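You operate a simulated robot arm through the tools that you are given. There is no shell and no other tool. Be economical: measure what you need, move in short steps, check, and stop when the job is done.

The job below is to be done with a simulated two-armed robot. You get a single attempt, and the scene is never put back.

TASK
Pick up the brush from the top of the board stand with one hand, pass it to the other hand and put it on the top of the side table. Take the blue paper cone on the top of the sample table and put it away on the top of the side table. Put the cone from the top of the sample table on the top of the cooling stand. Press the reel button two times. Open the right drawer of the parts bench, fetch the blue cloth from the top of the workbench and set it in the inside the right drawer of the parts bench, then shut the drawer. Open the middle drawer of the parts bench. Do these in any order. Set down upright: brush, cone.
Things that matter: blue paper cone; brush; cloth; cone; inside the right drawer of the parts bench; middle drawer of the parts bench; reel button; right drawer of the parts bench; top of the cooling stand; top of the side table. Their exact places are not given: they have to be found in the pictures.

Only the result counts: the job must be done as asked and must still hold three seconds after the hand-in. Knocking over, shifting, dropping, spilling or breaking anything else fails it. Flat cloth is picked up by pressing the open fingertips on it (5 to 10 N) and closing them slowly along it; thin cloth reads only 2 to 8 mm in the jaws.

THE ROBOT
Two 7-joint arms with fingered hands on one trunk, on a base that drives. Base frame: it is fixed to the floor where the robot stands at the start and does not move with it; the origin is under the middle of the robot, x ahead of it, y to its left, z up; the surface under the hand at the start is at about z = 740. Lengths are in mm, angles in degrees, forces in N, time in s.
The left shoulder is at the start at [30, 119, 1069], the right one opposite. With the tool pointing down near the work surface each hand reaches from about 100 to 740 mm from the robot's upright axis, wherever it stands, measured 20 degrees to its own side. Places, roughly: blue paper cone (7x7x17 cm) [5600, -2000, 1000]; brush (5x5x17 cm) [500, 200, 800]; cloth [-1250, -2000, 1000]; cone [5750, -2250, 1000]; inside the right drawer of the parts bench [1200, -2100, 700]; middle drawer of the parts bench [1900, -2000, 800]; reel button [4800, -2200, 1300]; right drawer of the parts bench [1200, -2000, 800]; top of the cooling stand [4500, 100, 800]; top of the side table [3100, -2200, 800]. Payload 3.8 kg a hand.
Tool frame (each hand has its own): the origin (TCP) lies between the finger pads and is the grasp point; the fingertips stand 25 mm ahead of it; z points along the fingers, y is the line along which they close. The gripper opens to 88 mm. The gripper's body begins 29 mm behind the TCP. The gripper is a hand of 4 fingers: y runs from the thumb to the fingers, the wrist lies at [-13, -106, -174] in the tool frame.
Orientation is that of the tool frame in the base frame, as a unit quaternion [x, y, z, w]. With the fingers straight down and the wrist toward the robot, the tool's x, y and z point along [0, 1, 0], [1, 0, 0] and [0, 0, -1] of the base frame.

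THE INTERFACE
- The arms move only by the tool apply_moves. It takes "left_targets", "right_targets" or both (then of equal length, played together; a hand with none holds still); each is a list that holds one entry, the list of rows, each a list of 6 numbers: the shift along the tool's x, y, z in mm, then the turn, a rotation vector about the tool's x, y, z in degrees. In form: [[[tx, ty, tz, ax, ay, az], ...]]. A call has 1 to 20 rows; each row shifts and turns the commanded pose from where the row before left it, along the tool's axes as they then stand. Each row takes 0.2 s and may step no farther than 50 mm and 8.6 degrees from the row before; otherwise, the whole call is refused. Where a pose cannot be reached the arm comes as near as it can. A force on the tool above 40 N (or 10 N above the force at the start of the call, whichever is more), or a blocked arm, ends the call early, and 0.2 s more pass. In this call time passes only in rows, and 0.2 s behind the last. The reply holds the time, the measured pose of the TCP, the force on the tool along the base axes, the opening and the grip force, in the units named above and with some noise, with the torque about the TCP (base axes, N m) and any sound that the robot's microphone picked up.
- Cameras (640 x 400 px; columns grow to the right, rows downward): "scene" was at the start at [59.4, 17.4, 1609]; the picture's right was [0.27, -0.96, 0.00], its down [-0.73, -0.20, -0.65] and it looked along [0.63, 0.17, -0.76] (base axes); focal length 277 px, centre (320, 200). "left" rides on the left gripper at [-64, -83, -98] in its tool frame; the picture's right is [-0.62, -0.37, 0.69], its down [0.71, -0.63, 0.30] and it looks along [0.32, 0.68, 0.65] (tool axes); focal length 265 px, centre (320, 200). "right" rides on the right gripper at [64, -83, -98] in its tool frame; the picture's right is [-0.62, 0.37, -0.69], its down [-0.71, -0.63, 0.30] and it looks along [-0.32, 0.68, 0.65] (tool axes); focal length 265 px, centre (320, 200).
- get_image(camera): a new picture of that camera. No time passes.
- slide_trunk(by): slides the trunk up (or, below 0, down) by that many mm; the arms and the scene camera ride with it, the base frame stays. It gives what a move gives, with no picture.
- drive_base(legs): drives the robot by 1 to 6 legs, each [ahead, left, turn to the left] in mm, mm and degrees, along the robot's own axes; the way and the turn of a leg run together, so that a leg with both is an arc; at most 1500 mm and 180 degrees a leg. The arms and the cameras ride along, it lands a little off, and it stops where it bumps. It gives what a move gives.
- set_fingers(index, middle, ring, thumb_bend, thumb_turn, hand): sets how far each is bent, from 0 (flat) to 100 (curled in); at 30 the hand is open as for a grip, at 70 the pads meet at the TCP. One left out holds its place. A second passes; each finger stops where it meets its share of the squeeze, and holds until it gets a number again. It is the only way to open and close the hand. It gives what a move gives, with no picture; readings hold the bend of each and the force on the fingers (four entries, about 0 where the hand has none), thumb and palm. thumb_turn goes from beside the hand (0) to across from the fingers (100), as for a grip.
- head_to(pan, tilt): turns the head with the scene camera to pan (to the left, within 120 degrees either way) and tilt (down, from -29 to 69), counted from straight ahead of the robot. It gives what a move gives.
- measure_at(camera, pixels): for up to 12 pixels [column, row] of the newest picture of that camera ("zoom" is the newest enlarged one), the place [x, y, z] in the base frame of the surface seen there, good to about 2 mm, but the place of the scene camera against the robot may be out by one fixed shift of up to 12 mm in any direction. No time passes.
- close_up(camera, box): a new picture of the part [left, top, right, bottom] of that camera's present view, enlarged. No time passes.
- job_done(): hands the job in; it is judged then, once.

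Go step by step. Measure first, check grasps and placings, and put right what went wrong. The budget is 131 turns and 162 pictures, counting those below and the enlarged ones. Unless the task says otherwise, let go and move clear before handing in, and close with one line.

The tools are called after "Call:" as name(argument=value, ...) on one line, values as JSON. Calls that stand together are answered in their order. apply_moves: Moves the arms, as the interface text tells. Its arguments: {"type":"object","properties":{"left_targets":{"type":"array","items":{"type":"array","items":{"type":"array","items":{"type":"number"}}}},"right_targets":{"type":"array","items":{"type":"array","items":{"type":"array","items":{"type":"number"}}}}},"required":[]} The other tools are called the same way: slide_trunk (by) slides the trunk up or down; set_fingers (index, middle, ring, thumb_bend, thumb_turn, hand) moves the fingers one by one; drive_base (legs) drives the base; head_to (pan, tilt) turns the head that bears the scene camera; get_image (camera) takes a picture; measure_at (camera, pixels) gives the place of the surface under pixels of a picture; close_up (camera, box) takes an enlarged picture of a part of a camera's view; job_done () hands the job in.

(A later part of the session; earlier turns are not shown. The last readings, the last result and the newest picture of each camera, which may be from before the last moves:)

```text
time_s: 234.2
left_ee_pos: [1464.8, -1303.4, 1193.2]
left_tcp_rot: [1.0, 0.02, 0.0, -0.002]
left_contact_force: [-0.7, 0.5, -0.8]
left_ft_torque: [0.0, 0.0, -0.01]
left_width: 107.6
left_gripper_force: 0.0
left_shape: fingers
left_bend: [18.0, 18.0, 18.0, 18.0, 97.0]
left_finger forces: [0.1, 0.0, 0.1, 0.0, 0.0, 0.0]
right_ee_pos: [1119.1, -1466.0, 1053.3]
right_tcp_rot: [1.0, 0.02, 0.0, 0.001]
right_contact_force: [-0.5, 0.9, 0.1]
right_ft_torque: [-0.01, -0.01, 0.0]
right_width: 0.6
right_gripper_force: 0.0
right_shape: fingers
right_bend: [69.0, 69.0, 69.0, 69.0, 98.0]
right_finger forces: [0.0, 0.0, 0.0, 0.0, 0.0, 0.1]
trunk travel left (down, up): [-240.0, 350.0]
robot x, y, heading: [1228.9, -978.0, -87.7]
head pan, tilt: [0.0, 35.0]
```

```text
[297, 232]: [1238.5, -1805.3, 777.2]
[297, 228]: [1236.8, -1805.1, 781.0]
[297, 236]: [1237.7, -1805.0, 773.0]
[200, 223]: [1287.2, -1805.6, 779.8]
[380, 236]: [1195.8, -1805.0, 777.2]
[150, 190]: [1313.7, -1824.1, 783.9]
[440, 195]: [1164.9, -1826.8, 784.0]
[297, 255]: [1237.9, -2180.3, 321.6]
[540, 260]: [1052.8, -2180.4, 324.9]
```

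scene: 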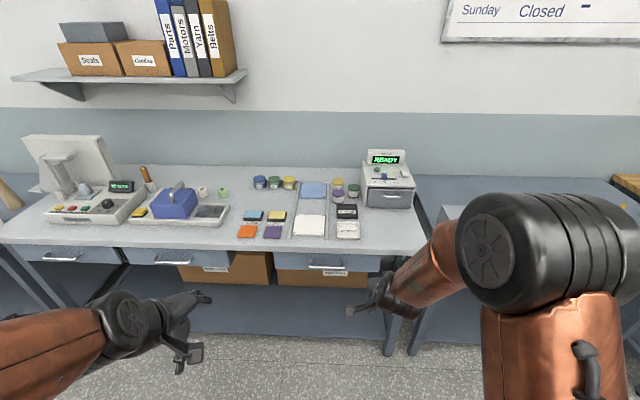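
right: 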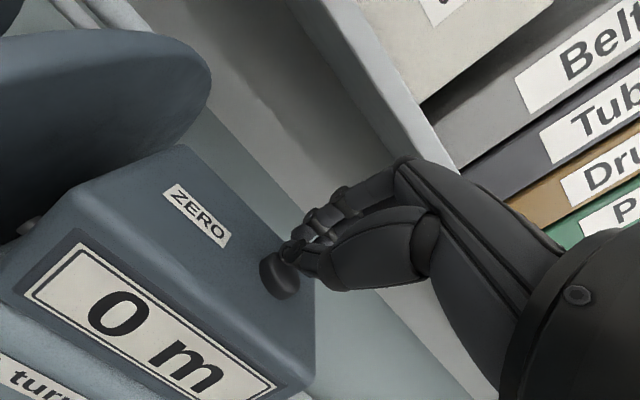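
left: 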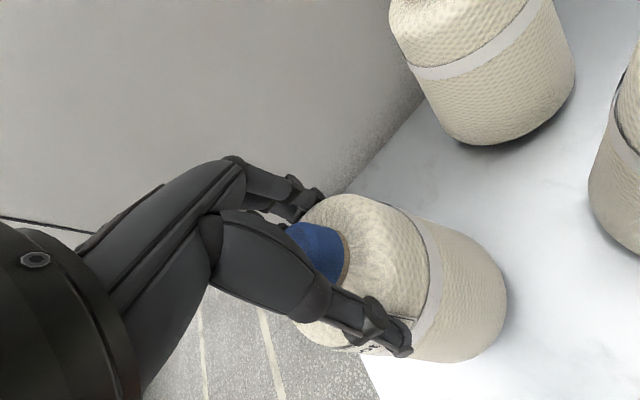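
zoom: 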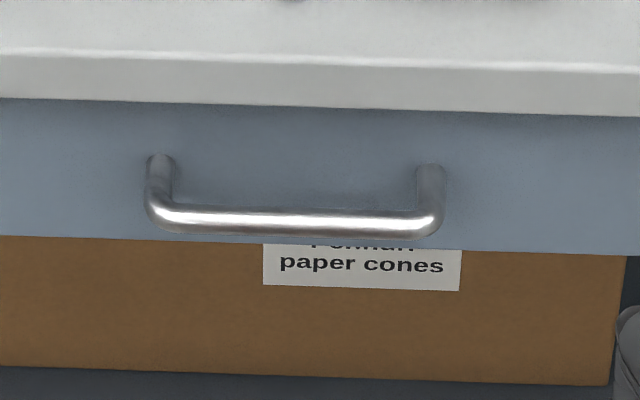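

The right bar is at about (1238,-1811,785) with a 31 mm gap behind it. I'll position the base, tilt the right hand 60° forward with the fingers half open, then approach.

Call:
drive_base(legs=[[0, 130, -2.3], [225, 0, 0]])

Call:
set_fingers(hand="right", index=42, middle=42, ring=42, thumb_bend=42)

Call:
apply_moves(right_targets=[[[0, 0, 0, -7.5, 0, 0], [0, 0, 0, -7.5, 0, 0], [0, 0, 0, -7.5, 0, 0], [0, 0, 0, -7.5, 0, 0], [0, 0, 0, -7.5, 0, 0], [0, 0, 0, -7.5, 0, 0], [0, 0, 0, -7.5, 0, 0], [0, 0, 0, -7.5, 0, 0]]])

Call:
get_image(camera="right")

```text
time_s: 236.7
left_ee_pos: [1581.9, -1535.1, 1192.8]
left_tcp_rot: [1.0, 0.0, 0.0, -0.002]
left_contact_force: [0.2, 0.8, -0.6]
left_ft_torque: [0.0, -0.02, 0.0]
left_width: 107.7
left_gripper_force: 0.0
left_shape: fingers
left_bend: [18.0, 18.0, 18.0, 18.0, 97.0]
left_finger forces: [0.1, 0.0, 0.0, 0.0, 0.0, 0.0]
right_ee_pos: [1230.0, -1683.8, 1053.1]
right_tcp_rot: [1.0, 0.0, 0.0, 0.0]
right_contact_force: [-1.3, 0.0, 0.0]
right_ft_torque: [0.0, -0.02, -0.04]
right_width: 0.1
right_gripper_force: 0.1
right_shape: fingers
right_bend: [69.0, 69.0, 69.0, 69.0, 98.0]
right_finger forces: [0.1, 0.0, 0.0, 0.0, 0.0, 0.1]
trunk travel left (down, up): [-240.0, 350.0]
robot x, y, heading: [1360.8, -1200.5, -90.0]
head pan, tilt: [0.0, 35.0]
```

```text
time_s: 237.7
left_ee_pos: [1580.7, -1534.6, 1192.8]
left_tcp_rot: [1.0, 0.0, 0.0, -0.002]
left_contact_force: [-0.1, -0.8, -0.8]
left_ft_torque: [0.04, -0.04, 0.0]
left_width: 107.3
left_gripper_force: 0.1
left_shape: fingers
left_bend: [18.0, 18.0, 18.0, 18.0, 97.0]
left_finger forces: [0.0, 0.0, 0.1, 0.0, 0.0, 0.0]
right_ee_pos: [1229.4, -1682.2, 1053.9]
right_tcp_rot: [1.0, 0.0, 0.0, 0.0]
right_contact_force: [-0.3, 0.1, 0.4]
right_ft_torque: [0.01, -0.01, -0.05]
right_width: 58.9
right_gripper_force: 0.1
right_shape: fingers
right_bend: [42.0, 42.0, 42.0, 42.0, 98.0]
right_finger forces: [0.1, 0.0, 0.0, 0.0, 0.0, 0.0]
trunk travel left (down, up): [-240.0, 350.0]
robot x, y, heading: [1359.5, -1197.4, -90.1]
head pan, tilt: [0.0, 35.0]
```

```text
time_s: 239.5
left_ee_pos: [1581.7, -1534.3, 1193.0]
left_tcp_rot: [1.0, 0.0, 0.0, -0.002]
left_contact_force: [-0.1, 0.1, 0.2]
left_ft_torque: [-0.01, 0.0, 0.01]
left_width: 107.5
left_gripper_force: 0.0
left_shape: fingers
left_bend: [18.0, 18.0, 18.0, 18.0, 97.0]
left_finger forces: [0.0, 0.1, 0.1, 0.0, 0.0, 0.1]
right_ee_pos: [1230.7, -1682.7, 1054.0]
right_tcp_rot: [0.866, 0.0, 0.0, 0.501]
right_contact_force: [0.6, 0.3, 0.3]
right_ft_torque: [0.0, -0.02, -0.01]
right_width: 58.8
right_gripper_force: 0.0
right_shape: fingers
right_bend: [42.0, 42.0, 42.0, 42.0, 98.0]
right_finger forces: [0.1, 0.0, 0.0, 0.0, 0.1, 0.0]
trunk travel left (down, up): [-240.0, 350.0]
robot x, y, heading: [1356.4, -1197.0, -90.0]
head pan, tilt: [0.0, 35.0]
```

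```text
70 pictures are left
```

right: 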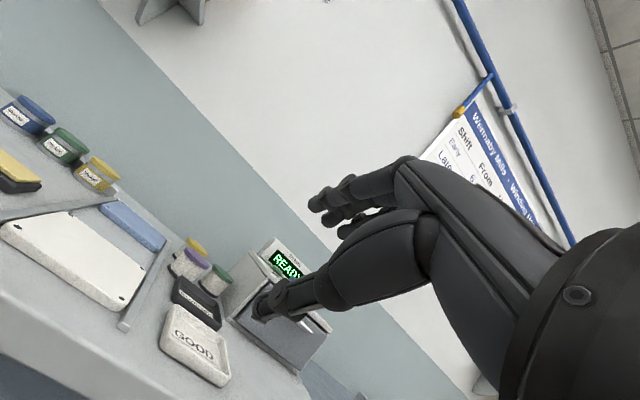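

Call:
apply_moves(right_targets=[[[1.2, -28.2, 28.4, 0, 0, 0], [1.2, -28.2, 28.4, 0, 0, 0], [1.2, -28.2, 28.4, 0, 0, 0], [1.2, -28.2, 28.4, 0, 0, 0], [1.2, -28.2, 28.4, 0, 0, 0], [1.2, -28.2, 28.4, 0, 0, 0]]])

Call:
get_image(camera="right")

Call:
get_image(camera="scene")

```text
time_s: 240.9
left_ee_pos: [1581.4, -1534.0, 1192.3]
left_tcp_rot: [1.0, -0.001, 0.001, -0.002]
left_contact_force: [1.0, -0.6, -0.1]
left_ft_torque: [-0.03, 0.01, -0.01]
left_width: 107.4
left_gripper_force: 0.0
left_shape: fingers
left_bend: [18.0, 18.0, 18.0, 18.0, 97.0]
left_finger forces: [0.0, 0.1, 0.1, 0.0, 0.0, 0.0]
right_ee_pos: [1236.0, -1744.6, 823.1]
right_tcp_rot: [0.866, -0.001, -0.001, 0.5]
right_contact_force: [0.2, 0.3, -0.1]
right_ft_torque: [-0.06, -0.01, 0.01]
right_width: 58.7
right_gripper_force: 0.1
right_shape: fingers
right_bend: [42.0, 42.0, 42.0, 42.0, 98.0]
right_finger forces: [0.0, 0.0, 0.0, 0.0, 0.0, 0.0]
trunk travel left (down, up): [-240.0, 350.0]
robot x, y, heading: [1357.1, -1199.3, -89.8]
head pan, tilt: [0.0, 35.0]
```

```text
69 pictures are left
```

right: 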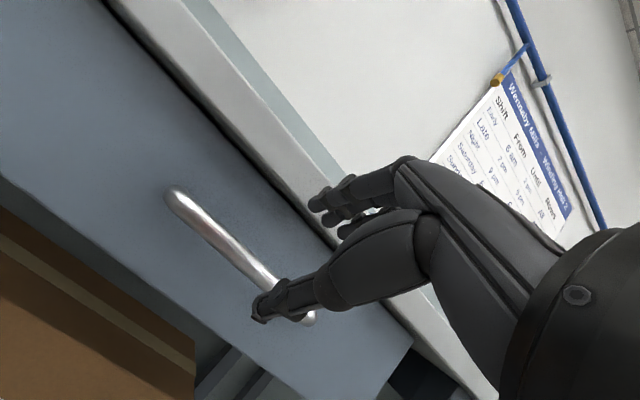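

```text
68 pictures are left
```

scene: 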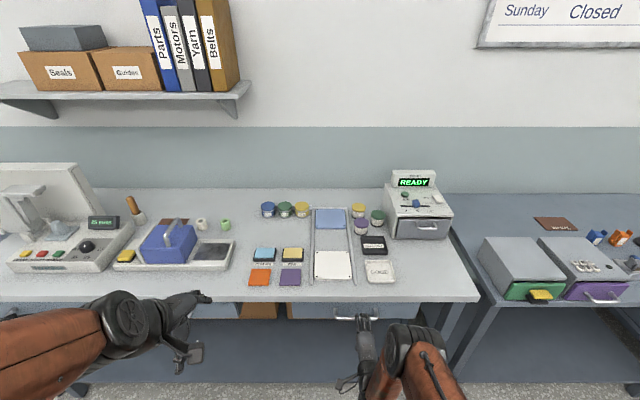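

Call:
measure_at(camera="right", pixels=[[180, 200], [215, 235], [245, 260], [268, 283], [205, 240], [150, 160], [300, 240], [318, 200], [330, 215], [262, 315], [330, 305], [290, 180]])

```text
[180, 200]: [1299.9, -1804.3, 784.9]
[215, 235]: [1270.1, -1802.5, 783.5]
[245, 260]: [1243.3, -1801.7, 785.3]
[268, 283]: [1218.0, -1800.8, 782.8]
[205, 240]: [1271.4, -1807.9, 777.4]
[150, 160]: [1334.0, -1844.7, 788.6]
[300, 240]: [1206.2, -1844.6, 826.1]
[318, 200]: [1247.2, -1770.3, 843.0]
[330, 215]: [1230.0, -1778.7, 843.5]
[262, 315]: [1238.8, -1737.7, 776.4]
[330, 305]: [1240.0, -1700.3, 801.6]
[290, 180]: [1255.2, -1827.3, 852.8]
```

The bar centre is at (1238,-1808,785), between the fingers. I'll advance 62 mm along the finger direction and close.

Call:
apply_moves(right_targets=[[[0, -0.5, 16, 0, 0, 0], [0, -0.5, 16, 0, 0, 0], [0, 0, 16, 0, 0, 0], [0, 0, 14, 0, 0, 0]]])

Call:
set_fingers(hand="right", index=72, middle=72, ring=72, thumb_bend=70)

Call:
get_image(camera="right")

```text
time_s: 241.9
left_ee_pos: [1581.1, -1535.1, 1193.4]
left_tcp_rot: [1.0, 0.0, 0.0, -0.002]
left_contact_force: [-0.1, 0.2, -0.4]
left_ft_torque: [-0.03, 0.0, -0.01]
left_width: 107.5
left_gripper_force: 0.1
left_shape: fingers
left_bend: [18.0, 18.0, 18.0, 18.0, 97.0]
left_finger forces: [0.1, 0.0, 0.1, 0.0, 0.0, 0.1]
right_ee_pos: [1237.2, -1800.0, 790.4]
right_tcp_rot: [0.866, -0.001, 0.0, 0.5]
right_contact_force: [0.0, 0.3, 0.0]
right_ft_torque: [-0.01, -0.01, 0.02]
right_width: 58.8
right_gripper_force: 0.0
right_shape: fingers
right_bend: [42.0, 42.0, 42.0, 42.0, 98.0]
right_finger forces: [0.0, 0.0, 0.0, 0.1, 0.0, 0.0]
trunk travel left (down, up): [-240.0, 350.0]
robot x, y, heading: [1359.9, -1198.0, -90.0]
head pan, tilt: [0.0, 35.0]
```

```text
time_s: 242.9
left_ee_pos: [1581.7, -1534.6, 1193.2]
left_tcp_rot: [1.0, -0.001, 0.0, -0.002]
left_contact_force: [0.4, 0.2, 0.1]
left_ft_torque: [0.03, -0.02, 0.01]
left_width: 107.5
left_gripper_force: 0.0
left_shape: fingers
left_bend: [18.0, 18.0, 18.0, 18.0, 97.0]
left_finger forces: [0.0, 0.0, 0.0, 0.0, 0.1, 0.0]
right_ee_pos: [1236.8, -1799.5, 791.0]
right_tcp_rot: [0.866, 0.0, 0.0, 0.5]
right_contact_force: [-0.9, -4.2, 1.3]
right_ft_torque: [-0.08, 0.09, 0.08]
right_width: 3.0
right_gripper_force: 5.2
right_shape: fingers
right_bend: [72.0, 71.0, 71.0, 66.0, 97.0]
right_finger forces: [2.4, 2.2, 3.3, 0.1, 3.5, 0.1]
trunk travel left (down, up): [-240.0, 350.0]
robot x, y, heading: [1360.8, -1199.7, -90.2]
head pan, tilt: [0.0, 35.0]
```

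```text
67 pictures are left
```

right: 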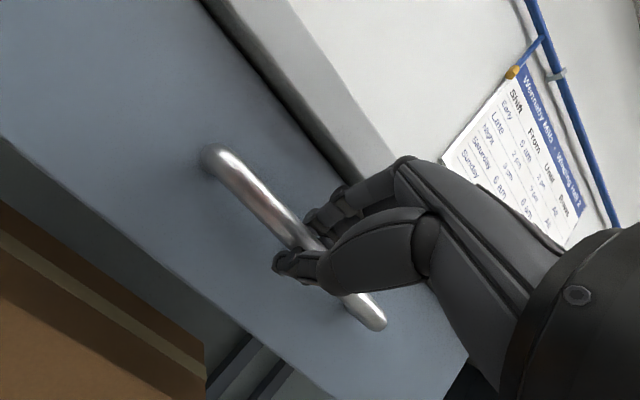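

The fingers are wrapped around the bar. I'll tighten and pull by backing the base 250 mm.

Call:
set_fingers(hand="right", index=88, middle=88, ring=88, thumb_bend=76)

Call:
drive_base(legs=[[-250, 0, 0]])

Call:
get_image(camera="scene")

Call:
get_image(camera="right")

```text
time_s: 243.9
left_ee_pos: [1580.9, -1536.9, 1192.7]
left_tcp_rot: [1.0, -0.001, 0.0, -0.003]
left_contact_force: [1.1, 0.0, -0.4]
left_ft_torque: [0.02, -0.02, -0.02]
left_width: 107.2
left_gripper_force: 0.0
left_shape: fingers
left_bend: [18.0, 18.0, 18.0, 18.0, 97.0]
left_finger forces: [0.0, 0.1, 0.0, 0.1, 0.0, 0.0]
right_ee_pos: [1235.5, -1799.4, 789.3]
right_tcp_rot: [0.868, -0.001, 0.0, 0.497]
right_contact_force: [-3.2, 1.1, -21.2]
right_ft_torque: [-0.26, 0.12, 0.35]
right_width: 11.2
right_gripper_force: 28.7
right_shape: fingers
right_bend: [86.0, 86.0, 86.0, 71.0, 96.0]
right_finger forces: [7.1, 6.5, 10.3, 0.1, 32.9, 0.1]
trunk travel left (down, up): [-240.0, 350.0]
robot x, y, heading: [1359.2, -1202.4, -90.2]
head pan, tilt: [0.0, 35.0]
```

```text
time_s: 245.8
left_ee_pos: [1579.9, -1287.9, 1192.2]
left_tcp_rot: [1.0, -0.002, 0.0, -0.003]
left_contact_force: [-0.5, -0.6, 0.4]
left_ft_torque: [-0.03, -0.02, -0.02]
left_width: 107.3
left_gripper_force: 0.1
left_shape: fingers
left_bend: [18.0, 18.0, 18.0, 18.0, 97.0]
left_finger forces: [0.0, 0.0, 0.1, 0.0, 0.1, 0.1]
right_ee_pos: [1236.2, -1552.9, 788.7]
right_tcp_rot: [0.867, -0.001, 0.0, 0.497]
right_contact_force: [0.8, -0.5, -26.4]
right_ft_torque: [-0.41, 0.12, 0.37]
right_width: 11.3
right_gripper_force: 29.7
right_shape: fingers
right_bend: [86.0, 86.0, 86.0, 71.0, 96.0]
right_finger forces: [7.0, 6.2, 10.3, 0.1, 34.1, 0.0]
trunk travel left (down, up): [-240.0, 350.0]
robot x, y, heading: [1358.2, -954.1, -90.1]
head pan, tilt: [0.0, 35.0]
```

```text
66 pictures are left
```

scene: 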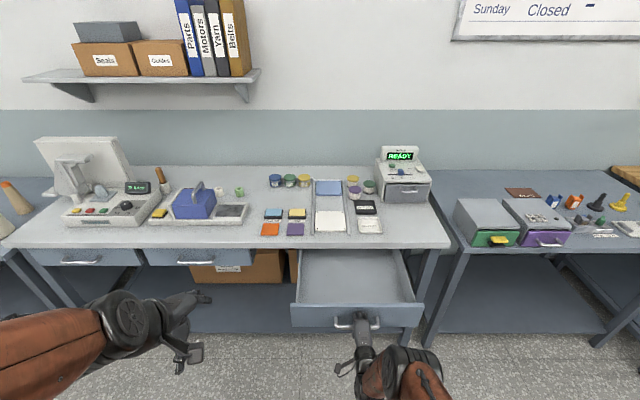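

```text
65 pictures are left
```

right: 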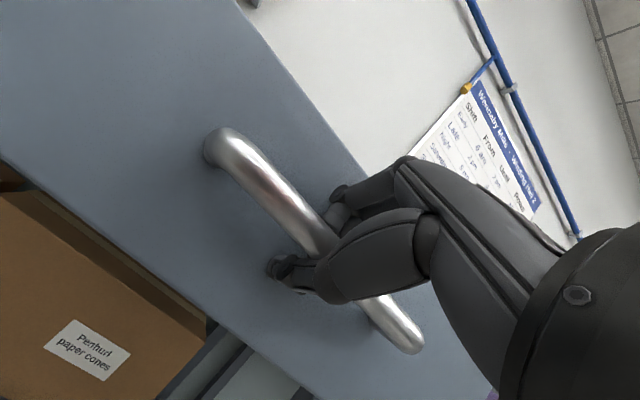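

The drawer is open about 248 mm. I'll release, retreat, and shift left to open the middle drawer the same way.

Call:
set_fingers(hand="right", index=42, middle=42, ring=42, thumb_bend=42)

Call:
apply_moves(right_targets=[[[0, 0, -16, 0, 0, 0], [0, 0, -16, 0, 0, 0], [0, 0, -16, 0, 0, 0], [0, 0, -16, 0, 0, 0], [0, 20, -25, 0, 0, 0], [0, 25, -10, 0, 0, 0]]])

Call:
drive_base(legs=[[0, 634, 0]])

Call:
get_image(camera="scene")

```text
time_s: 246.8
left_ee_pos: [1581.7, -1287.6, 1192.6]
left_tcp_rot: [1.0, -0.001, 0.0, -0.002]
left_contact_force: [-0.2, 0.3, 0.1]
left_ft_torque: [-0.03, 0.03, -0.03]
left_width: 107.7
left_gripper_force: 0.0
left_shape: fingers
left_bend: [18.0, 18.0, 18.0, 18.0, 97.0]
left_finger forces: [0.0, 0.0, 0.1, 0.0, 0.0, 0.1]
right_ee_pos: [1237.8, -1552.1, 789.0]
right_tcp_rot: [0.867, 0.0, 0.0, 0.498]
right_contact_force: [0.7, -0.3, -0.8]
right_ft_torque: [0.02, 0.03, -0.01]
right_width: 58.4
right_gripper_force: 0.1
right_shape: fingers
right_bend: [42.0, 42.0, 42.0, 42.0, 97.0]
right_finger forces: [0.0, 0.1, 0.1, 0.0, 0.0, 0.1]
trunk travel left (down, up): [-240.0, 350.0]
robot x, y, heading: [1358.6, -954.1, -90.1]
head pan, tilt: [0.0, 35.0]
```

```text
time_s: 248.2
left_ee_pos: [1582.7, -1286.3, 1194.7]
left_tcp_rot: [1.0, -0.001, 0.0, -0.002]
left_contact_force: [-0.2, 0.0, -0.6]
left_ft_torque: [0.01, -0.01, -0.04]
left_width: 107.5
left_gripper_force: 0.0
left_shape: fingers
left_bend: [18.0, 18.0, 18.0, 18.0, 97.0]
left_finger forces: [0.0, 0.1, 0.0, 0.0, 0.0, 0.1]
right_ee_pos: [1236.8, -1488.8, 879.5]
right_tcp_rot: [0.867, 0.0, 0.0, 0.498]
right_contact_force: [0.6, 0.1, 0.3]
right_ft_torque: [-0.01, -0.03, -0.01]
right_width: 58.9
right_gripper_force: 0.1
right_shape: fingers
right_bend: [42.0, 42.0, 42.0, 42.0, 97.0]
right_finger forces: [0.1, 0.0, 0.1, 0.0, 0.0, 0.0]
trunk travel left (down, up): [-240.0, 350.0]
robot x, y, heading: [1361.1, -954.4, -90.1]
head pan, tilt: [0.0, 35.0]
```

```text
time_s: 251.7
left_ee_pos: [2214.2, -1284.6, 1192.9]
left_tcp_rot: [1.0, 0.001, 0.0, -0.001]
left_contact_force: [-0.2, 0.1, 0.3]
left_ft_torque: [-0.01, 0.03, -0.01]
left_width: 107.4
left_gripper_force: 0.0
left_shape: fingers
left_bend: [18.0, 18.0, 18.0, 18.0, 97.0]
left_finger forces: [0.0, 0.0, 0.0, 0.0, 0.0, 0.1]
right_ee_pos: [1870.6, -1490.9, 878.9]
right_tcp_rot: [0.867, 0.002, 0.001, 0.498]
right_contact_force: [-0.3, -0.2, -0.6]
right_ft_torque: [0.0, -0.03, -0.02]
right_width: 59.0
right_gripper_force: 0.1
right_shape: fingers
right_bend: [42.0, 42.0, 42.0, 42.0, 97.0]
right_finger forces: [0.0, 0.1, 0.0, 0.0, 0.1, 0.0]
trunk travel left (down, up): [-240.0, 350.0]
robot x, y, heading: [1988.5, -954.0, -90.1]
head pan, tilt: [0.0, 35.0]
```

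```text
64 pictures are left
```

scene: 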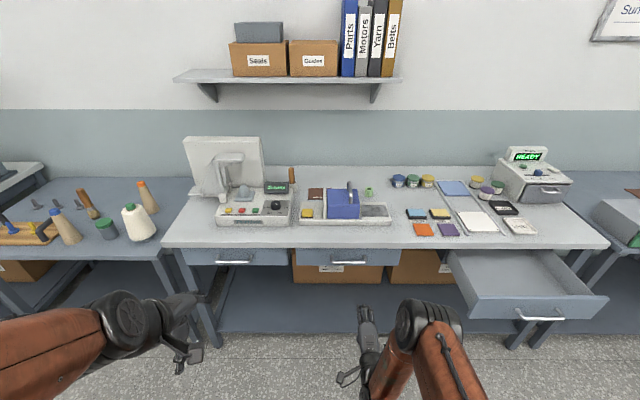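

Call:
drive_base(legs=[[245, 0, 0]])

Call:
get_image(camera="right")

```text
time_s: 253.5
left_ee_pos: [2212.9, -1536.8, 1192.3]
left_tcp_rot: [1.0, -0.001, 0.0, -0.003]
left_contact_force: [0.3, -1.0, -0.9]
left_ft_torque: [0.0, 0.05, -0.01]
left_width: 107.4
left_gripper_force: 0.0
left_shape: fingers
left_bend: [18.0, 18.0, 18.0, 18.0, 97.0]
left_finger forces: [0.0, 0.0, 0.0, 0.1, 0.1, 0.0]
right_ee_pos: [1868.6, -1739.5, 878.3]
right_tcp_rot: [0.868, -0.001, 0.0, 0.497]
right_contact_force: [-0.5, 1.1, 0.1]
right_ft_torque: [-0.01, -0.04, -0.02]
right_width: 58.8
right_gripper_force: 0.0
right_shape: fingers
right_bend: [42.0, 42.0, 42.0, 42.0, 97.0]
right_finger forces: [0.0, 0.0, 0.0, 0.0, 0.0, 0.0]
trunk travel left (down, up): [-240.0, 350.0]
robot x, y, heading: [1992.3, -1200.1, -90.1]
head pan, tilt: [0.0, 35.0]
```

```text
63 pictures are left
```

right: 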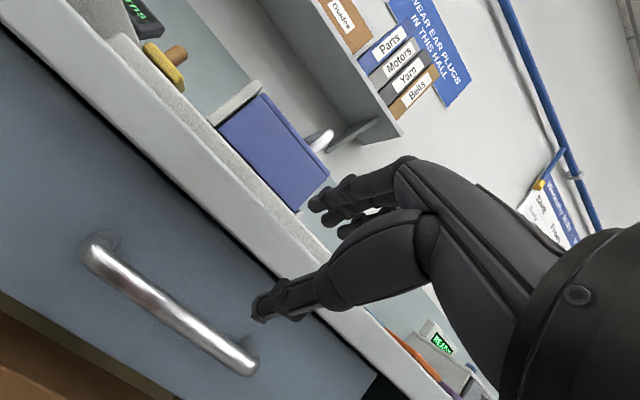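

Call:
measure_at(camera="right", pixels=[[120, 272], [150, 298], [180, 320], [225, 352], [260, 300], [100, 230]])

```text
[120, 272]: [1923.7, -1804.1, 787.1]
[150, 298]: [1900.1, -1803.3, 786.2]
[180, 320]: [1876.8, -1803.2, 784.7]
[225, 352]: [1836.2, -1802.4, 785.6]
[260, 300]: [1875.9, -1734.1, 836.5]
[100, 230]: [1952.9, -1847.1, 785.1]
```

Same geometry for the middle bar (x of about 1875). I'll approach, advance and grip.

Call:
apply_moves(right_targets=[[[3, -22.6, 16.8, 0, 0, 0], [3, -22.6, 16.8, 0, 0, 0], [0, -0.5, 16, 0, 0, 0], [0, -0.5, 16, 0, 0, 0], [0, 0, 16, 0, 0, 0], [0, 0, 14, 0, 0, 0]]])

Call:
set_fingers(hand="right", index=72, middle=72, ring=72, thumb_bend=70)

Call:
set_fingers(hand="right", index=88, middle=88, ring=88, thumb_bend=76)

Call:
get_image(camera="right")

```text
time_s: 254.9
left_ee_pos: [2213.6, -1535.3, 1192.9]
left_tcp_rot: [1.0, -0.001, 0.0, -0.002]
left_contact_force: [-0.3, 0.4, -1.1]
left_ft_torque: [0.02, -0.03, 0.01]
left_width: 107.3
left_gripper_force: 0.0
left_shape: fingers
left_bend: [18.0, 18.0, 18.0, 18.0, 97.0]
left_finger forces: [0.0, 0.0, 0.0, 0.1, 0.0, 0.0]
right_ee_pos: [1875.1, -1798.3, 791.0]
right_tcp_rot: [0.867, 0.0, 0.0, 0.498]
right_contact_force: [0.7, 0.0, 0.3]
right_ft_torque: [-0.01, 0.0, 0.01]
right_width: 58.9
right_gripper_force: 0.1
right_shape: fingers
right_bend: [42.0, 42.0, 42.0, 42.0, 97.0]
right_finger forces: [0.1, 0.0, 0.1, 0.1, 0.0, 0.0]
trunk travel left (down, up): [-240.0, 350.0]
robot x, y, heading: [1992.2, -1200.6, -90.4]
head pan, tilt: [0.0, 35.0]
```

```text
time_s: 255.9
left_ee_pos: [2212.3, -1533.6, 1192.7]
left_tcp_rot: [1.0, -0.001, 0.0, -0.002]
left_contact_force: [-0.3, 0.4, -0.6]
left_ft_torque: [-0.02, -0.01, -0.01]
left_width: 107.5
left_gripper_force: 0.0
left_shape: fingers
left_bend: [18.0, 18.0, 18.0, 18.0, 97.0]
left_finger forces: [0.1, 0.0, 0.0, 0.0, 0.0, 0.0]
right_ee_pos: [1874.0, -1798.1, 791.5]
right_tcp_rot: [0.867, 0.0, 0.001, 0.498]
right_contact_force: [-1.3, -2.7, 6.7]
right_ft_torque: [-0.09, 0.16, 0.04]
right_width: 4.7
right_gripper_force: 7.3
right_shape: fingers
right_bend: [71.0, 71.0, 71.0, 66.0, 97.0]
right_finger forces: [2.9, 2.9, 4.1, 0.1, 3.3, 0.0]
trunk travel left (down, up): [-240.0, 350.0]
robot x, y, heading: [1990.1, -1202.9, -90.0]
head pan, tilt: [0.0, 35.0]
```

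```text
time_s: 256.9
left_ee_pos: [2212.3, -1536.7, 1192.9]
left_tcp_rot: [1.0, -0.001, 0.001, -0.003]
left_contact_force: [-0.2, -0.4, 0.1]
left_ft_torque: [-0.02, -0.02, 0.01]
left_width: 107.3
left_gripper_force: 0.1
left_shape: fingers
left_bend: [18.0, 18.0, 18.0, 18.0, 97.0]
left_finger forces: [0.1, 0.0, 0.1, 0.0, 0.1, 0.0]
right_ee_pos: [1875.0, -1797.8, 789.5]
right_tcp_rot: [0.869, -0.001, 0.0, 0.495]
right_contact_force: [-4.1, 1.5, -16.4]
right_ft_torque: [-0.25, 0.27, 0.42]
right_width: 11.6
right_gripper_force: 28.7
right_shape: fingers
right_bend: [87.0, 87.0, 87.0, 71.0, 96.0]
right_finger forces: [6.7, 6.8, 10.9, 0.0, 32.1, 0.1]
trunk travel left (down, up): [-240.0, 350.0]
robot x, y, heading: [1989.0, -1199.2, -90.0]
head pan, tilt: [0.0, 35.0]
```

```text
62 pictures are left
```

right: 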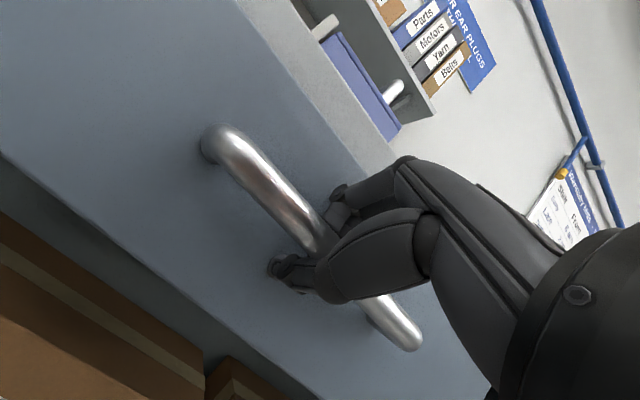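

Call:
drive_base(legs=[[-250, 0, 0]])

Call:
set_fingers(hand="right", index=42, middle=42, ring=42, thumb_bend=42)

Call:
apply_moves(right_targets=[[[0, 0, -16, 0, 0, 0], [0, 0, -16, 0, 0, 0], [0, 0, -16, 0, 0, 0], [0, 0, -16, 0, 0, 0], [0, 20, -25, 0, 0, 0], [0, 30, -10, 0, 0, 0], [0, 30, -10, 0, 0, 0], [0, 30, -10, 0, 0, 0], [0, 30, -10, 0, 0, 0]]])

Call:
get_image(camera="scene")

```text
time_s: 258.7
left_ee_pos: [2212.6, -1281.1, 1193.5]
left_tcp_rot: [1.0, 0.002, 0.001, -0.002]
left_contact_force: [-0.2, 0.6, 0.5]
left_ft_torque: [0.0, -0.01, -0.01]
left_width: 107.4
left_gripper_force: 0.0
left_shape: fingers
left_bend: [18.0, 18.0, 18.0, 18.0, 97.0]
left_finger forces: [0.0, 0.1, 0.0, 0.0, 0.1, 0.0]
right_ee_pos: [1876.6, -1544.8, 790.3]
right_tcp_rot: [0.868, 0.001, 0.001, 0.496]
right_contact_force: [-16.2, 0.1, -24.6]
right_ft_torque: [-0.49, 0.29, 0.55]
right_width: 12.2
right_gripper_force: 28.3
right_shape: fingers
right_bend: [87.0, 86.0, 86.0, 71.0, 97.0]
right_finger forces: [6.7, 7.3, 10.2, 0.0, 32.8, 0.0]
trunk travel left (down, up): [-240.0, 350.0]
robot x, y, heading: [1990.5, -945.9, -89.9]
head pan, tilt: [0.0, 35.0]
```

```text
time_s: 259.7
left_ee_pos: [2214.8, -1279.9, 1193.0]
left_tcp_rot: [1.0, 0.001, 0.0, -0.002]
left_contact_force: [0.0, 0.1, -0.7]
left_ft_torque: [-0.02, 0.01, 0.0]
left_width: 107.4
left_gripper_force: 0.0
left_shape: fingers
left_bend: [18.0, 18.0, 18.0, 18.0, 97.0]
left_finger forces: [0.1, 0.1, 0.0, 0.1, 0.0, 0.0]
right_ee_pos: [1876.9, -1543.2, 789.6]
right_tcp_rot: [0.868, 0.002, 0.001, 0.497]
right_contact_force: [-1.1, 1.0, 0.1]
right_ft_torque: [0.0, 0.0, -0.03]
right_width: 58.8
right_gripper_force: 0.1
right_shape: fingers
right_bend: [42.0, 42.0, 42.0, 42.0, 98.0]
right_finger forces: [0.1, 0.1, 0.1, 0.1, 0.0, 0.1]
trunk travel left (down, up): [-240.0, 350.0]
robot x, y, heading: [1992.3, -944.1, -89.9]
head pan, tilt: [0.0, 35.0]
```

```text
time_s: 261.7
left_ee_pos: [2215.1, -1279.4, 1192.3]
left_tcp_rot: [1.0, 0.002, 0.001, -0.003]
left_contact_force: [0.1, 0.2, 0.3]
left_ft_torque: [0.02, -0.01, -0.01]
left_width: 107.5
left_gripper_force: 0.1
left_shape: fingers
left_bend: [18.0, 18.0, 18.0, 18.0, 97.0]
left_finger forces: [0.0, 0.1, 0.1, 0.0, 0.0, 0.0]
right_ee_pos: [1877.1, -1505.4, 978.3]
right_tcp_rot: [0.868, 0.002, 0.001, 0.496]
right_contact_force: [0.5, 0.4, 0.4]
right_ft_torque: [-0.01, -0.02, -0.01]
right_width: 59.2
right_gripper_force: 0.0
right_shape: fingers
right_bend: [42.0, 42.0, 42.0, 42.0, 98.0]
right_finger forces: [0.0, 0.1, 0.0, 0.0, 0.1, 0.1]
trunk travel left (down, up): [-240.0, 350.0]
robot x, y, heading: [1990.4, -946.6, -89.7]
head pan, tilt: [0.0, 35.0]
```

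```text
61 pictures are left
```

scene: 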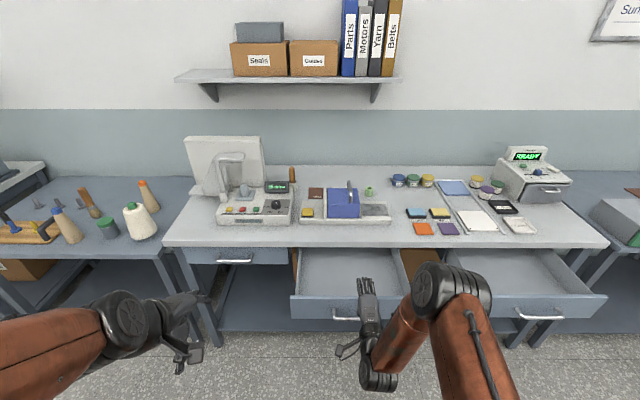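

Both drawers are open. Now the blue cloth: I'll level the right hand and drive to the workbench at x of about -1150.

Call:
apply_moves(right_targets=[[[0, 0, 0, 7.5, 0, 0], [0, 0, 0, 7.5, 0, 0], [0, 0, 0, 7.5, 0, 0], [0, 0, 0, 7.5, 0, 0], [0, 0, 0, 7.5, 0, 0], [0, 0, 0, 7.5, 0, 0], [0, 0, 0, 7.5, 0, 0], [0, 0, 0, 7.5, 0, 0], [0, -30, -30, 0, 0, 0], [0, -30, -30, 0, 0, 0]]])

Call:
drive_base(legs=[[40, 0, 0], [0, -1050, 0], [0, -1050, 0], [0, -1050, 0]])

Call:
head_to(pan=0, tilt=35)

Call:
get_image(camera="scene")

```text
time_s: 263.9
left_ee_pos: [2216.3, -1278.6, 1192.6]
left_tcp_rot: [1.0, 0.001, 0.001, -0.002]
left_contact_force: [0.5, 0.6, -0.5]
left_ft_torque: [0.02, 0.0, 0.01]
left_width: 107.1
left_gripper_force: 0.1
left_shape: fingers
left_bend: [18.0, 18.0, 18.0, 18.0, 97.0]
left_finger forces: [0.0, 0.0, 0.0, 0.0, 0.0, 0.1]
right_ee_pos: [1876.3, -1444.2, 1037.7]
right_tcp_rot: [1.0, 0.002, -0.001, -0.002]
right_contact_force: [-0.5, 0.3, -0.5]
right_ft_torque: [-0.01, 0.03, 0.0]
right_width: 58.9
right_gripper_force: 0.1
right_shape: fingers
right_bend: [42.0, 42.0, 42.0, 42.0, 98.0]
right_finger forces: [0.0, 0.1, 0.0, 0.0, 0.0, 0.0]
trunk travel left (down, up): [-240.0, 350.0]
robot x, y, heading: [1989.4, -952.0, -89.9]
head pan, tilt: [0.0, 35.0]
```

```text
time_s: 279.8
left_ee_pos: [-940.5, -1291.1, 1193.2]
left_tcp_rot: [1.0, -0.008, 0.0, -0.002]
left_contact_force: [0.4, -0.4, 0.1]
left_ft_torque: [0.01, 0.01, -0.01]
left_width: 107.5
left_gripper_force: 0.0
left_shape: fingers
left_bend: [18.0, 18.0, 18.0, 18.0, 97.0]
left_finger forces: [0.1, 0.0, 0.1, 0.0, 0.0, 0.1]
right_ee_pos: [-1282.2, -1451.3, 1036.8]
right_tcp_rot: [1.0, -0.008, 0.0, -0.003]
right_contact_force: [-0.4, -0.1, 0.7]
right_ft_torque: [0.0, 0.0, 0.01]
right_width: 58.9
right_gripper_force: 0.0
right_shape: fingers
right_bend: [42.0, 42.0, 42.0, 42.0, 98.0]
right_finger forces: [0.1, 0.0, 0.1, 0.1, 0.0, 0.0]
trunk travel left (down, up): [-240.0, 350.0]
robot x, y, heading: [-1159.5, -954.3, -90.9]
head pan, tilt: [0.0, 35.0]
```

```text
time_s: 280.4
left_ee_pos: [-939.3, -1291.4, 1192.5]
left_tcp_rot: [1.0, -0.007, 0.0, -0.002]
left_contact_force: [-0.4, 0.1, 0.4]
left_ft_torque: [0.02, 0.01, 0.02]
left_width: 107.3
left_gripper_force: 0.1
left_shape: fingers
left_bend: [18.0, 18.0, 18.0, 18.0, 97.0]
left_finger forces: [0.0, 0.0, 0.1, 0.0, 0.1, 0.1]
right_ee_pos: [-1281.2, -1449.9, 1036.7]
right_tcp_rot: [1.0, -0.008, 0.0, -0.003]
right_contact_force: [0.0, -0.2, -0.7]
right_ft_torque: [-0.01, 0.03, 0.01]
right_width: 58.7
right_gripper_force: 0.0
right_shape: fingers
right_bend: [42.0, 42.0, 42.0, 42.0, 98.0]
right_finger forces: [0.1, 0.0, 0.0, 0.0, 0.1, 0.1]
trunk travel left (down, up): [-240.0, 350.0]
robot x, y, heading: [-1157.3, -949.4, -91.0]
head pan, tilt: [0.0, 35.0]
```

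```text
60 pictures are left
```

scene: 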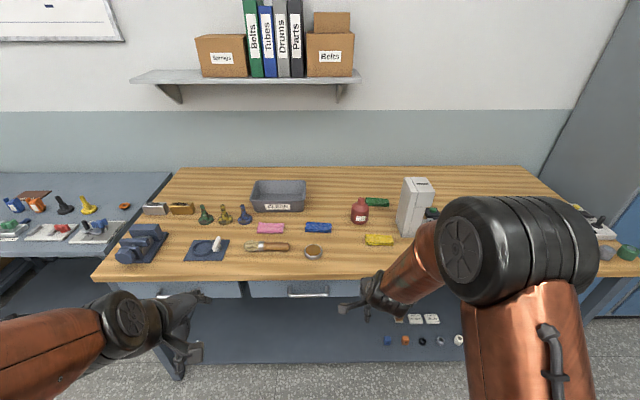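

The blue folded cloth is at (318,228), between the pink cloth (270,228) and the red bottle (360,212). I'll zoom and measure.

Call:
close_up(camera="scene", box=[240, 170, 400, 270])

Call:
measure_at(camera="zoom", pixels=[[310, 232], [265, 230], [358, 235], [310, 218], [312, 246], [310, 270], [480, 220], [180, 235], [270, 165], [290, 325], [380, 250], [560, 280]])

```text
4.00 times, centred on (320, 220) of scene
```

zoom: 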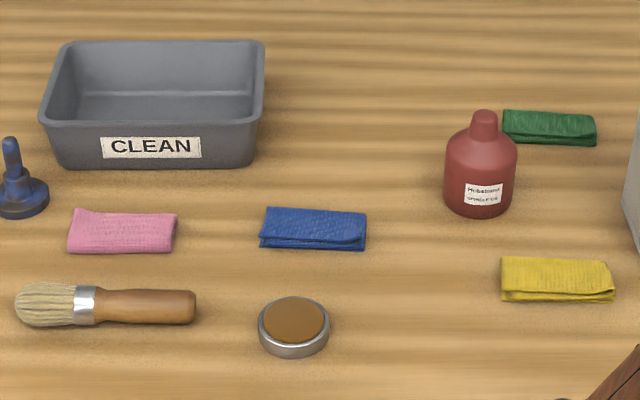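

```text
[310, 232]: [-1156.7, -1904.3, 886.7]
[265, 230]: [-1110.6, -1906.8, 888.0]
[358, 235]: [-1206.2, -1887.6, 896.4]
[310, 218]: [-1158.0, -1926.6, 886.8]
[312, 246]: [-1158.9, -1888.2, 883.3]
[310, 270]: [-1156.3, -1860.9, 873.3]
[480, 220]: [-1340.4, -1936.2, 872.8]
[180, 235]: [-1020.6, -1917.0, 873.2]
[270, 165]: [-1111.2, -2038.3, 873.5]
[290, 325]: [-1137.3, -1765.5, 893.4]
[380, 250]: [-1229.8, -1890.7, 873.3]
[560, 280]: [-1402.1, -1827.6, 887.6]
```

The cloth packet is centred at about (-1158,-1910), about 105 × 50 mm, top at z of about 894. I'll position the base so the right hand is above it.

Call:
drive_base(legs=[[0, 120, 1], [280, 0, 0]])

Call:
get_image(camera="right")

```text
time_s: 283.2
left_ee_pos: [-809.5, -1567.9, 1192.5]
left_tcp_rot: [1.0, 0.003, 0.0, -0.003]
left_contact_force: [-0.1, -0.5, 0.2]
left_ft_torque: [0.0, 0.0, 0.0]
left_width: 107.3
left_gripper_force: 0.0
left_shape: fingers
left_bend: [18.0, 18.0, 18.0, 18.0, 97.0]
left_finger forces: [0.1, 0.0, 0.0, 0.0, 0.0, 0.0]
right_ee_pos: [-1149.0, -1733.8, 1036.5]
right_tcp_rot: [1.0, 0.003, -0.001, -0.005]
right_contact_force: [-0.8, 0.1, -0.3]
right_ft_torque: [0.0, 0.04, -0.03]
right_width: 59.0
right_gripper_force: 0.1
right_shape: fingers
right_bend: [42.0, 42.0, 42.0, 42.0, 98.0]
right_finger forces: [0.0, 0.0, 0.0, 0.1, 0.0, 0.0]
trunk travel left (down, up): [-240.0, 350.0]
robot x, y, heading: [-1035.0, -1236.4, -89.8]
head pan, tilt: [0.0, 35.0]
```

```text
58 pictures are left
```

right: 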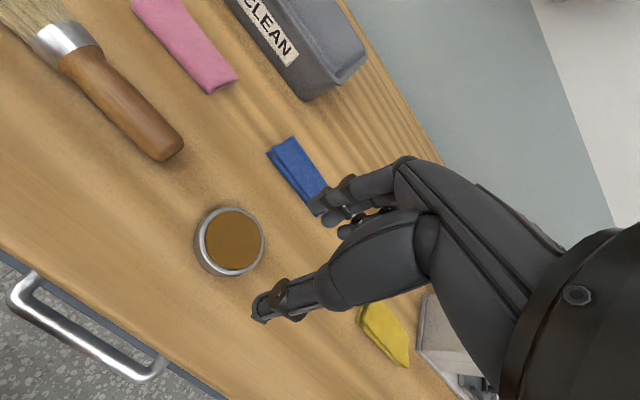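

Call:
apply_moves(right_targets=[[[-2, 35, 0, 0, 0, 0], [-2, 35, 0, 0, 0, 0], [-2, 35, 0, 0, 0, 0], [-2, 35, 0, 0, 0, 0], [-2, 35, 0, 0, 0, 0], [0, 0, 30, 0, 0, 0], [0, 0, 30, 0, 0, 0]]])

Call:
get_image(camera="right")

```text
time_s: 284.8
left_ee_pos: [-811.5, -1567.0, 1194.6]
left_tcp_rot: [1.0, 0.002, -0.001, -0.002]
left_contact_force: [-1.3, -0.5, 0.5]
left_ft_torque: [0.03, 0.01, -0.01]
left_width: 107.7
left_gripper_force: 0.1
left_shape: fingers
left_bend: [18.0, 18.0, 18.0, 18.0, 97.0]
left_finger forces: [0.1, 0.0, 0.0, 0.0, 0.0, 0.1]
right_ee_pos: [-1158.7, -1909.6, 976.6]
right_tcp_rot: [1.0, 0.003, 0.0, -0.003]
right_contact_force: [-1.3, -0.5, -0.1]
right_ft_torque: [0.01, 0.01, 0.0]
right_width: 58.8
right_gripper_force: 0.1
right_shape: fingers
right_bend: [42.0, 42.0, 42.0, 42.0, 98.0]
right_finger forces: [0.0, 0.1, 0.0, 0.0, 0.0, 0.0]
trunk travel left (down, up): [-240.0, 350.0]
robot x, y, heading: [-1032.0, -1234.8, -90.0]
head pan, tilt: [0.0, 35.0]
```

```text
57 pictures are left
```

right: 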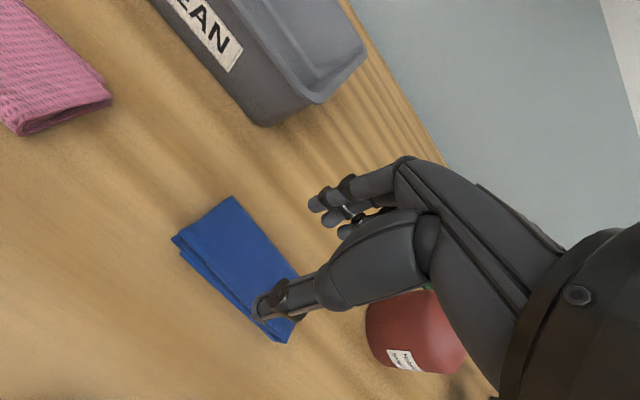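

Call:
measure_at(camera="right", pixels=[[178, 238], [232, 200], [240, 250], [285, 335], [270, 250], [262, 312], [318, 205], [330, 218], [345, 230], [200, 230], [250, 285], [345, 270]])

```text
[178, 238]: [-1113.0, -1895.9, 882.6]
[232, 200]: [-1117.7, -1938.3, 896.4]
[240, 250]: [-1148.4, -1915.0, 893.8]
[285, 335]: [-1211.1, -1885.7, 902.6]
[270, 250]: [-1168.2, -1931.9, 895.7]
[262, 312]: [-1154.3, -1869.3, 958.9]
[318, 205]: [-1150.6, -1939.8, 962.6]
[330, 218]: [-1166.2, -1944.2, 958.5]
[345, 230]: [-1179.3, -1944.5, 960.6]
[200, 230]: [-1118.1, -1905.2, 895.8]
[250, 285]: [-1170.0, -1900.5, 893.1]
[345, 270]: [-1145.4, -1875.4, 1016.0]
```

The cloth's centre is y of about -1913, top z 895. I'll narrow the fingers to about 40 mm, centre and lower to press lightly.

Call:
set_fingers(hand="right", index=51, middle=51, ring=51, thumb_bend=51)

Call:
apply_moves(right_targets=[[[-2, 3, 20, 0, 0, 0], [0, 0, 20, 0, 0, 0], [0, 0, 8, 0, 0, 0], [0, 0, 4, 0, 0, 0], [0, 0, 3, 0, 0, 0], [0, 0, 2, 0, 0, 0]]])

Call:
get_image(camera="right")

```text
time_s: 285.8
left_ee_pos: [-809.6, -1567.2, 1193.9]
left_tcp_rot: [1.0, 0.003, 0.0, -0.002]
left_contact_force: [-0.4, -0.7, -0.2]
left_ft_torque: [-0.01, -0.02, -0.01]
left_width: 107.5
left_gripper_force: 0.1
left_shape: fingers
left_bend: [18.0, 18.0, 18.0, 18.0, 97.0]
left_finger forces: [0.0, 0.0, 0.0, 0.0, 0.0, 0.0]
right_ee_pos: [-1158.4, -1909.8, 975.5]
right_tcp_rot: [1.0, 0.003, 0.0, -0.003]
right_contact_force: [0.3, 0.5, 0.1]
right_ft_torque: [-0.03, -0.01, -0.02]
right_width: 40.2
right_gripper_force: 0.0
right_shape: fingers
right_bend: [51.0, 51.0, 51.0, 51.0, 98.0]
right_finger forces: [0.1, 0.0, 0.1, 0.1, 0.0, 0.1]
trunk travel left (down, up): [-240.0, 350.0]
robot x, y, heading: [-1035.4, -1230.9, -89.7]
head pan, tilt: [0.0, 35.0]
```

```text
time_s: 287.2
left_ee_pos: [-810.2, -1565.1, 1193.0]
left_tcp_rot: [1.0, 0.002, 0.0, -0.001]
left_contact_force: [0.6, -0.9, -0.3]
left_ft_torque: [0.01, -0.01, 0.03]
left_width: 107.5
left_gripper_force: 0.0
left_shape: fingers
left_bend: [18.0, 18.0, 18.0, 18.0, 97.0]
left_finger forces: [0.1, 0.1, 0.0, 0.0, 0.0, 0.1]
right_ee_pos: [-1160.8, -1911.6, 921.6]
right_tcp_rot: [1.0, 0.003, 0.001, 0.0]
right_contact_force: [-0.4, -1.8, 16.7]
right_ft_torque: [-0.28, -0.03, -0.02]
right_width: 42.0
right_gripper_force: 7.1
right_shape: fingers
right_bend: [49.0, 50.0, 51.0, 51.0, 97.0]
right_finger forces: [7.2, 4.0, 0.1, 0.1, 2.7, 0.0]
trunk travel left (down, up): [-240.0, 350.0]
robot x, y, heading: [-1032.0, -1232.8, -89.7]
head pan, tilt: [0.0, 35.0]
```

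```text
56 pictures are left
```

right: 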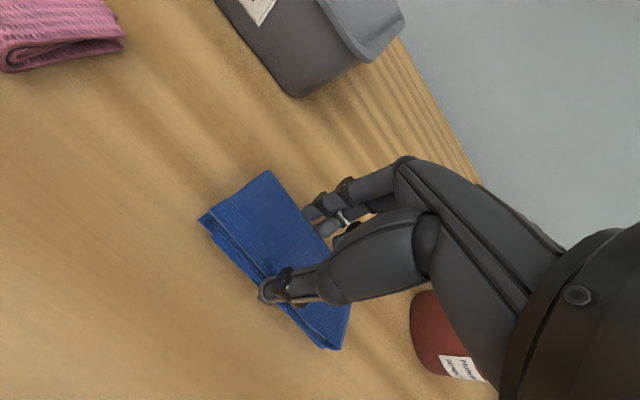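

Contact is 16.7 N, slightly too firm. I'll ease up 2.5 mm, then close slowly.

Call:
apply_moves(right_targets=[[[0, 0, -2.5, 0, 0, 0], [0, 0, 0, 0, 0, 0]]])

Call:
set_fingers(hand="right", index=55, middle=55, ring=55, thumb_bend=55)

Call:
set_fingers(hand="right", index=60, middle=60, ring=60, thumb_bend=60)

Call:
get_image(camera="right")

```text
time_s: 287.8
left_ee_pos: [-810.7, -1566.8, 1192.6]
left_tcp_rot: [1.0, 0.002, 0.001, -0.002]
left_contact_force: [0.1, -0.1, -0.6]
left_ft_torque: [0.0, 0.0, 0.03]
left_width: 107.4
left_gripper_force: 0.0
left_shape: fingers
left_bend: [18.0, 18.0, 18.0, 18.0, 97.0]
left_finger forces: [0.0, 0.1, 0.0, 0.0, 0.0, 0.0]
right_ee_pos: [-1159.6, -1910.7, 921.7]
right_tcp_rot: [1.0, 0.002, 0.0, -0.003]
right_contact_force: [-0.3, -3.7, 13.1]
right_ft_torque: [-0.44, 0.0, -0.01]
right_width: 42.5
right_gripper_force: 5.9
right_shape: fingers
right_bend: [48.0, 49.0, 51.0, 51.0, 97.0]
right_finger forces: [7.0, 4.4, 0.0, 0.1, 0.6, 0.1]
trunk travel left (down, up): [-240.0, 350.0]
robot x, y, heading: [-1034.9, -1234.1, -89.7]
head pan, tilt: [0.0, 35.0]
```

```text
time_s: 288.8
left_ee_pos: [-810.3, -1565.8, 1193.3]
left_tcp_rot: [1.0, 0.002, 0.0, -0.002]
left_contact_force: [-0.8, 0.0, 0.7]
left_ft_torque: [0.01, 0.02, 0.0]
left_width: 107.5
left_gripper_force: 0.1
left_shape: fingers
left_bend: [18.0, 18.0, 18.0, 18.0, 97.0]
left_finger forces: [0.1, 0.1, 0.1, 0.1, 0.0, 0.0]
right_ee_pos: [-1160.2, -1911.2, 924.0]
right_tcp_rot: [1.0, 0.002, 0.0, -0.001]
right_contact_force: [0.2, -7.2, 14.7]
right_ft_torque: [-0.47, 0.01, 0.06]
right_width: 41.7
right_gripper_force: 9.3
right_shape: fingers
right_bend: [49.0, 50.0, 53.0, 52.0, 97.0]
right_finger forces: [7.5, 7.1, 1.0, 0.1, 2.6, 0.1]
trunk travel left (down, up): [-240.0, 350.0]
robot x, y, heading: [-1034.5, -1238.7, -89.8]
head pan, tilt: [0.0, 35.0]
```

```text
time_s: 289.8
left_ee_pos: [-809.2, -1565.7, 1192.9]
left_tcp_rot: [1.0, 0.003, 0.001, -0.002]
left_contact_force: [-0.8, 0.2, -1.0]
left_ft_torque: [-0.01, -0.03, 0.0]
left_width: 107.4
left_gripper_force: 0.1
left_shape: fingers
left_bend: [18.0, 18.0, 18.0, 18.0, 97.0]
left_finger forces: [0.0, 0.0, 0.0, 0.0, 0.1, 0.1]
right_ee_pos: [-1160.3, -1910.5, 922.0]
right_tcp_rot: [1.0, 0.003, 0.0, -0.002]
right_contact_force: [-0.7, -4.9, 16.3]
right_ft_torque: [-0.33, 0.04, 0.01]
right_width: 39.7
right_gripper_force: 12.4
right_shape: fingers
right_bend: [52.0, 53.0, 57.0, 52.0, 97.0]
right_finger forces: [8.3, 8.3, 1.6, 0.1, 7.0, 0.0]
trunk travel left (down, up): [-240.0, 350.0]
robot x, y, heading: [-1033.3, -1237.4, -89.8]
head pan, tilt: [0.0, 35.0]
```

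```text
55 pictures are left
```

right: 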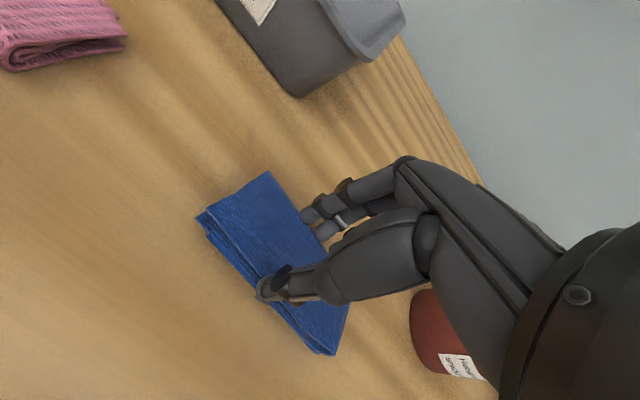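

Call:
apply_moves(right_targets=[[[0, 0, -3, 0, 0, 0], [0, 0, 0, 0, 0, 0]]])

Call:
set_fingers(hand="right", index=66, middle=66, ring=66, thumb_bend=64)

Call:
get_image(camera="right")

```text
time_s: 290.4
left_ee_pos: [-811.3, -1565.9, 1192.9]
left_tcp_rot: [1.0, 0.003, 0.0, -0.002]
left_contact_force: [0.3, 0.2, 0.5]
left_ft_torque: [0.02, 0.01, 0.03]
left_width: 107.5
left_gripper_force: 0.1
left_shape: fingers
left_bend: [18.0, 18.0, 18.0, 18.0, 97.0]
left_finger forces: [0.0, 0.1, 0.0, 0.1, 0.0, 0.0]
right_ee_pos: [-1159.8, -1910.1, 922.7]
right_tcp_rot: [1.0, 0.003, 0.0, -0.004]
right_contact_force: [-0.5, -5.1, 8.3]
right_ft_torque: [-0.21, 0.0, -0.02]
right_width: 39.7
right_gripper_force: 9.8
right_shape: fingers
right_bend: [52.0, 54.0, 58.0, 52.0, 96.0]
right_finger forces: [6.2, 6.2, 1.0, 0.1, 5.6, 0.0]
trunk travel left (down, up): [-240.0, 350.0]
robot x, y, heading: [-1036.2, -1233.9, -89.8]
head pan, tilt: [0.0, 35.0]
```

```text
time_s: 291.4
left_ee_pos: [-809.8, -1566.7, 1194.2]
left_tcp_rot: [1.0, 0.003, 0.0, -0.001]
left_contact_force: [0.4, 0.4, -0.4]
left_ft_torque: [-0.03, 0.0, 0.0]
left_width: 107.5
left_gripper_force: 0.1
left_shape: fingers
left_bend: [18.0, 18.0, 18.0, 18.0, 97.0]
left_finger forces: [0.0, 0.0, 0.1, 0.0, 0.0, 0.0]
right_ee_pos: [-1160.5, -1909.7, 923.5]
right_tcp_rot: [1.0, 0.002, 0.0, -0.005]
right_contact_force: [-0.4, -2.5, 5.8]
right_ft_torque: [-0.04, 0.01, -0.01]
right_width: 37.8
right_gripper_force: 11.2
right_shape: fingers
right_bend: [56.0, 59.0, 64.0, 51.0, 96.0]
right_finger forces: [5.4, 6.2, 1.4, 0.0, 9.6, 0.0]
trunk travel left (down, up): [-240.0, 350.0]
robot x, y, heading: [-1031.4, -1236.5, -89.4]
head pan, tilt: [0.0, 35.0]
```

```text
54 pictures are left
```

right: 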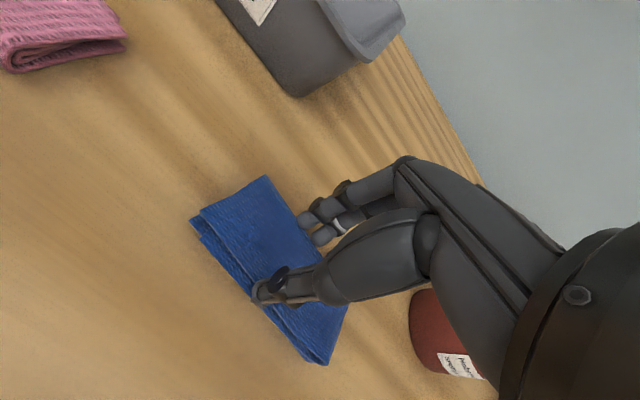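

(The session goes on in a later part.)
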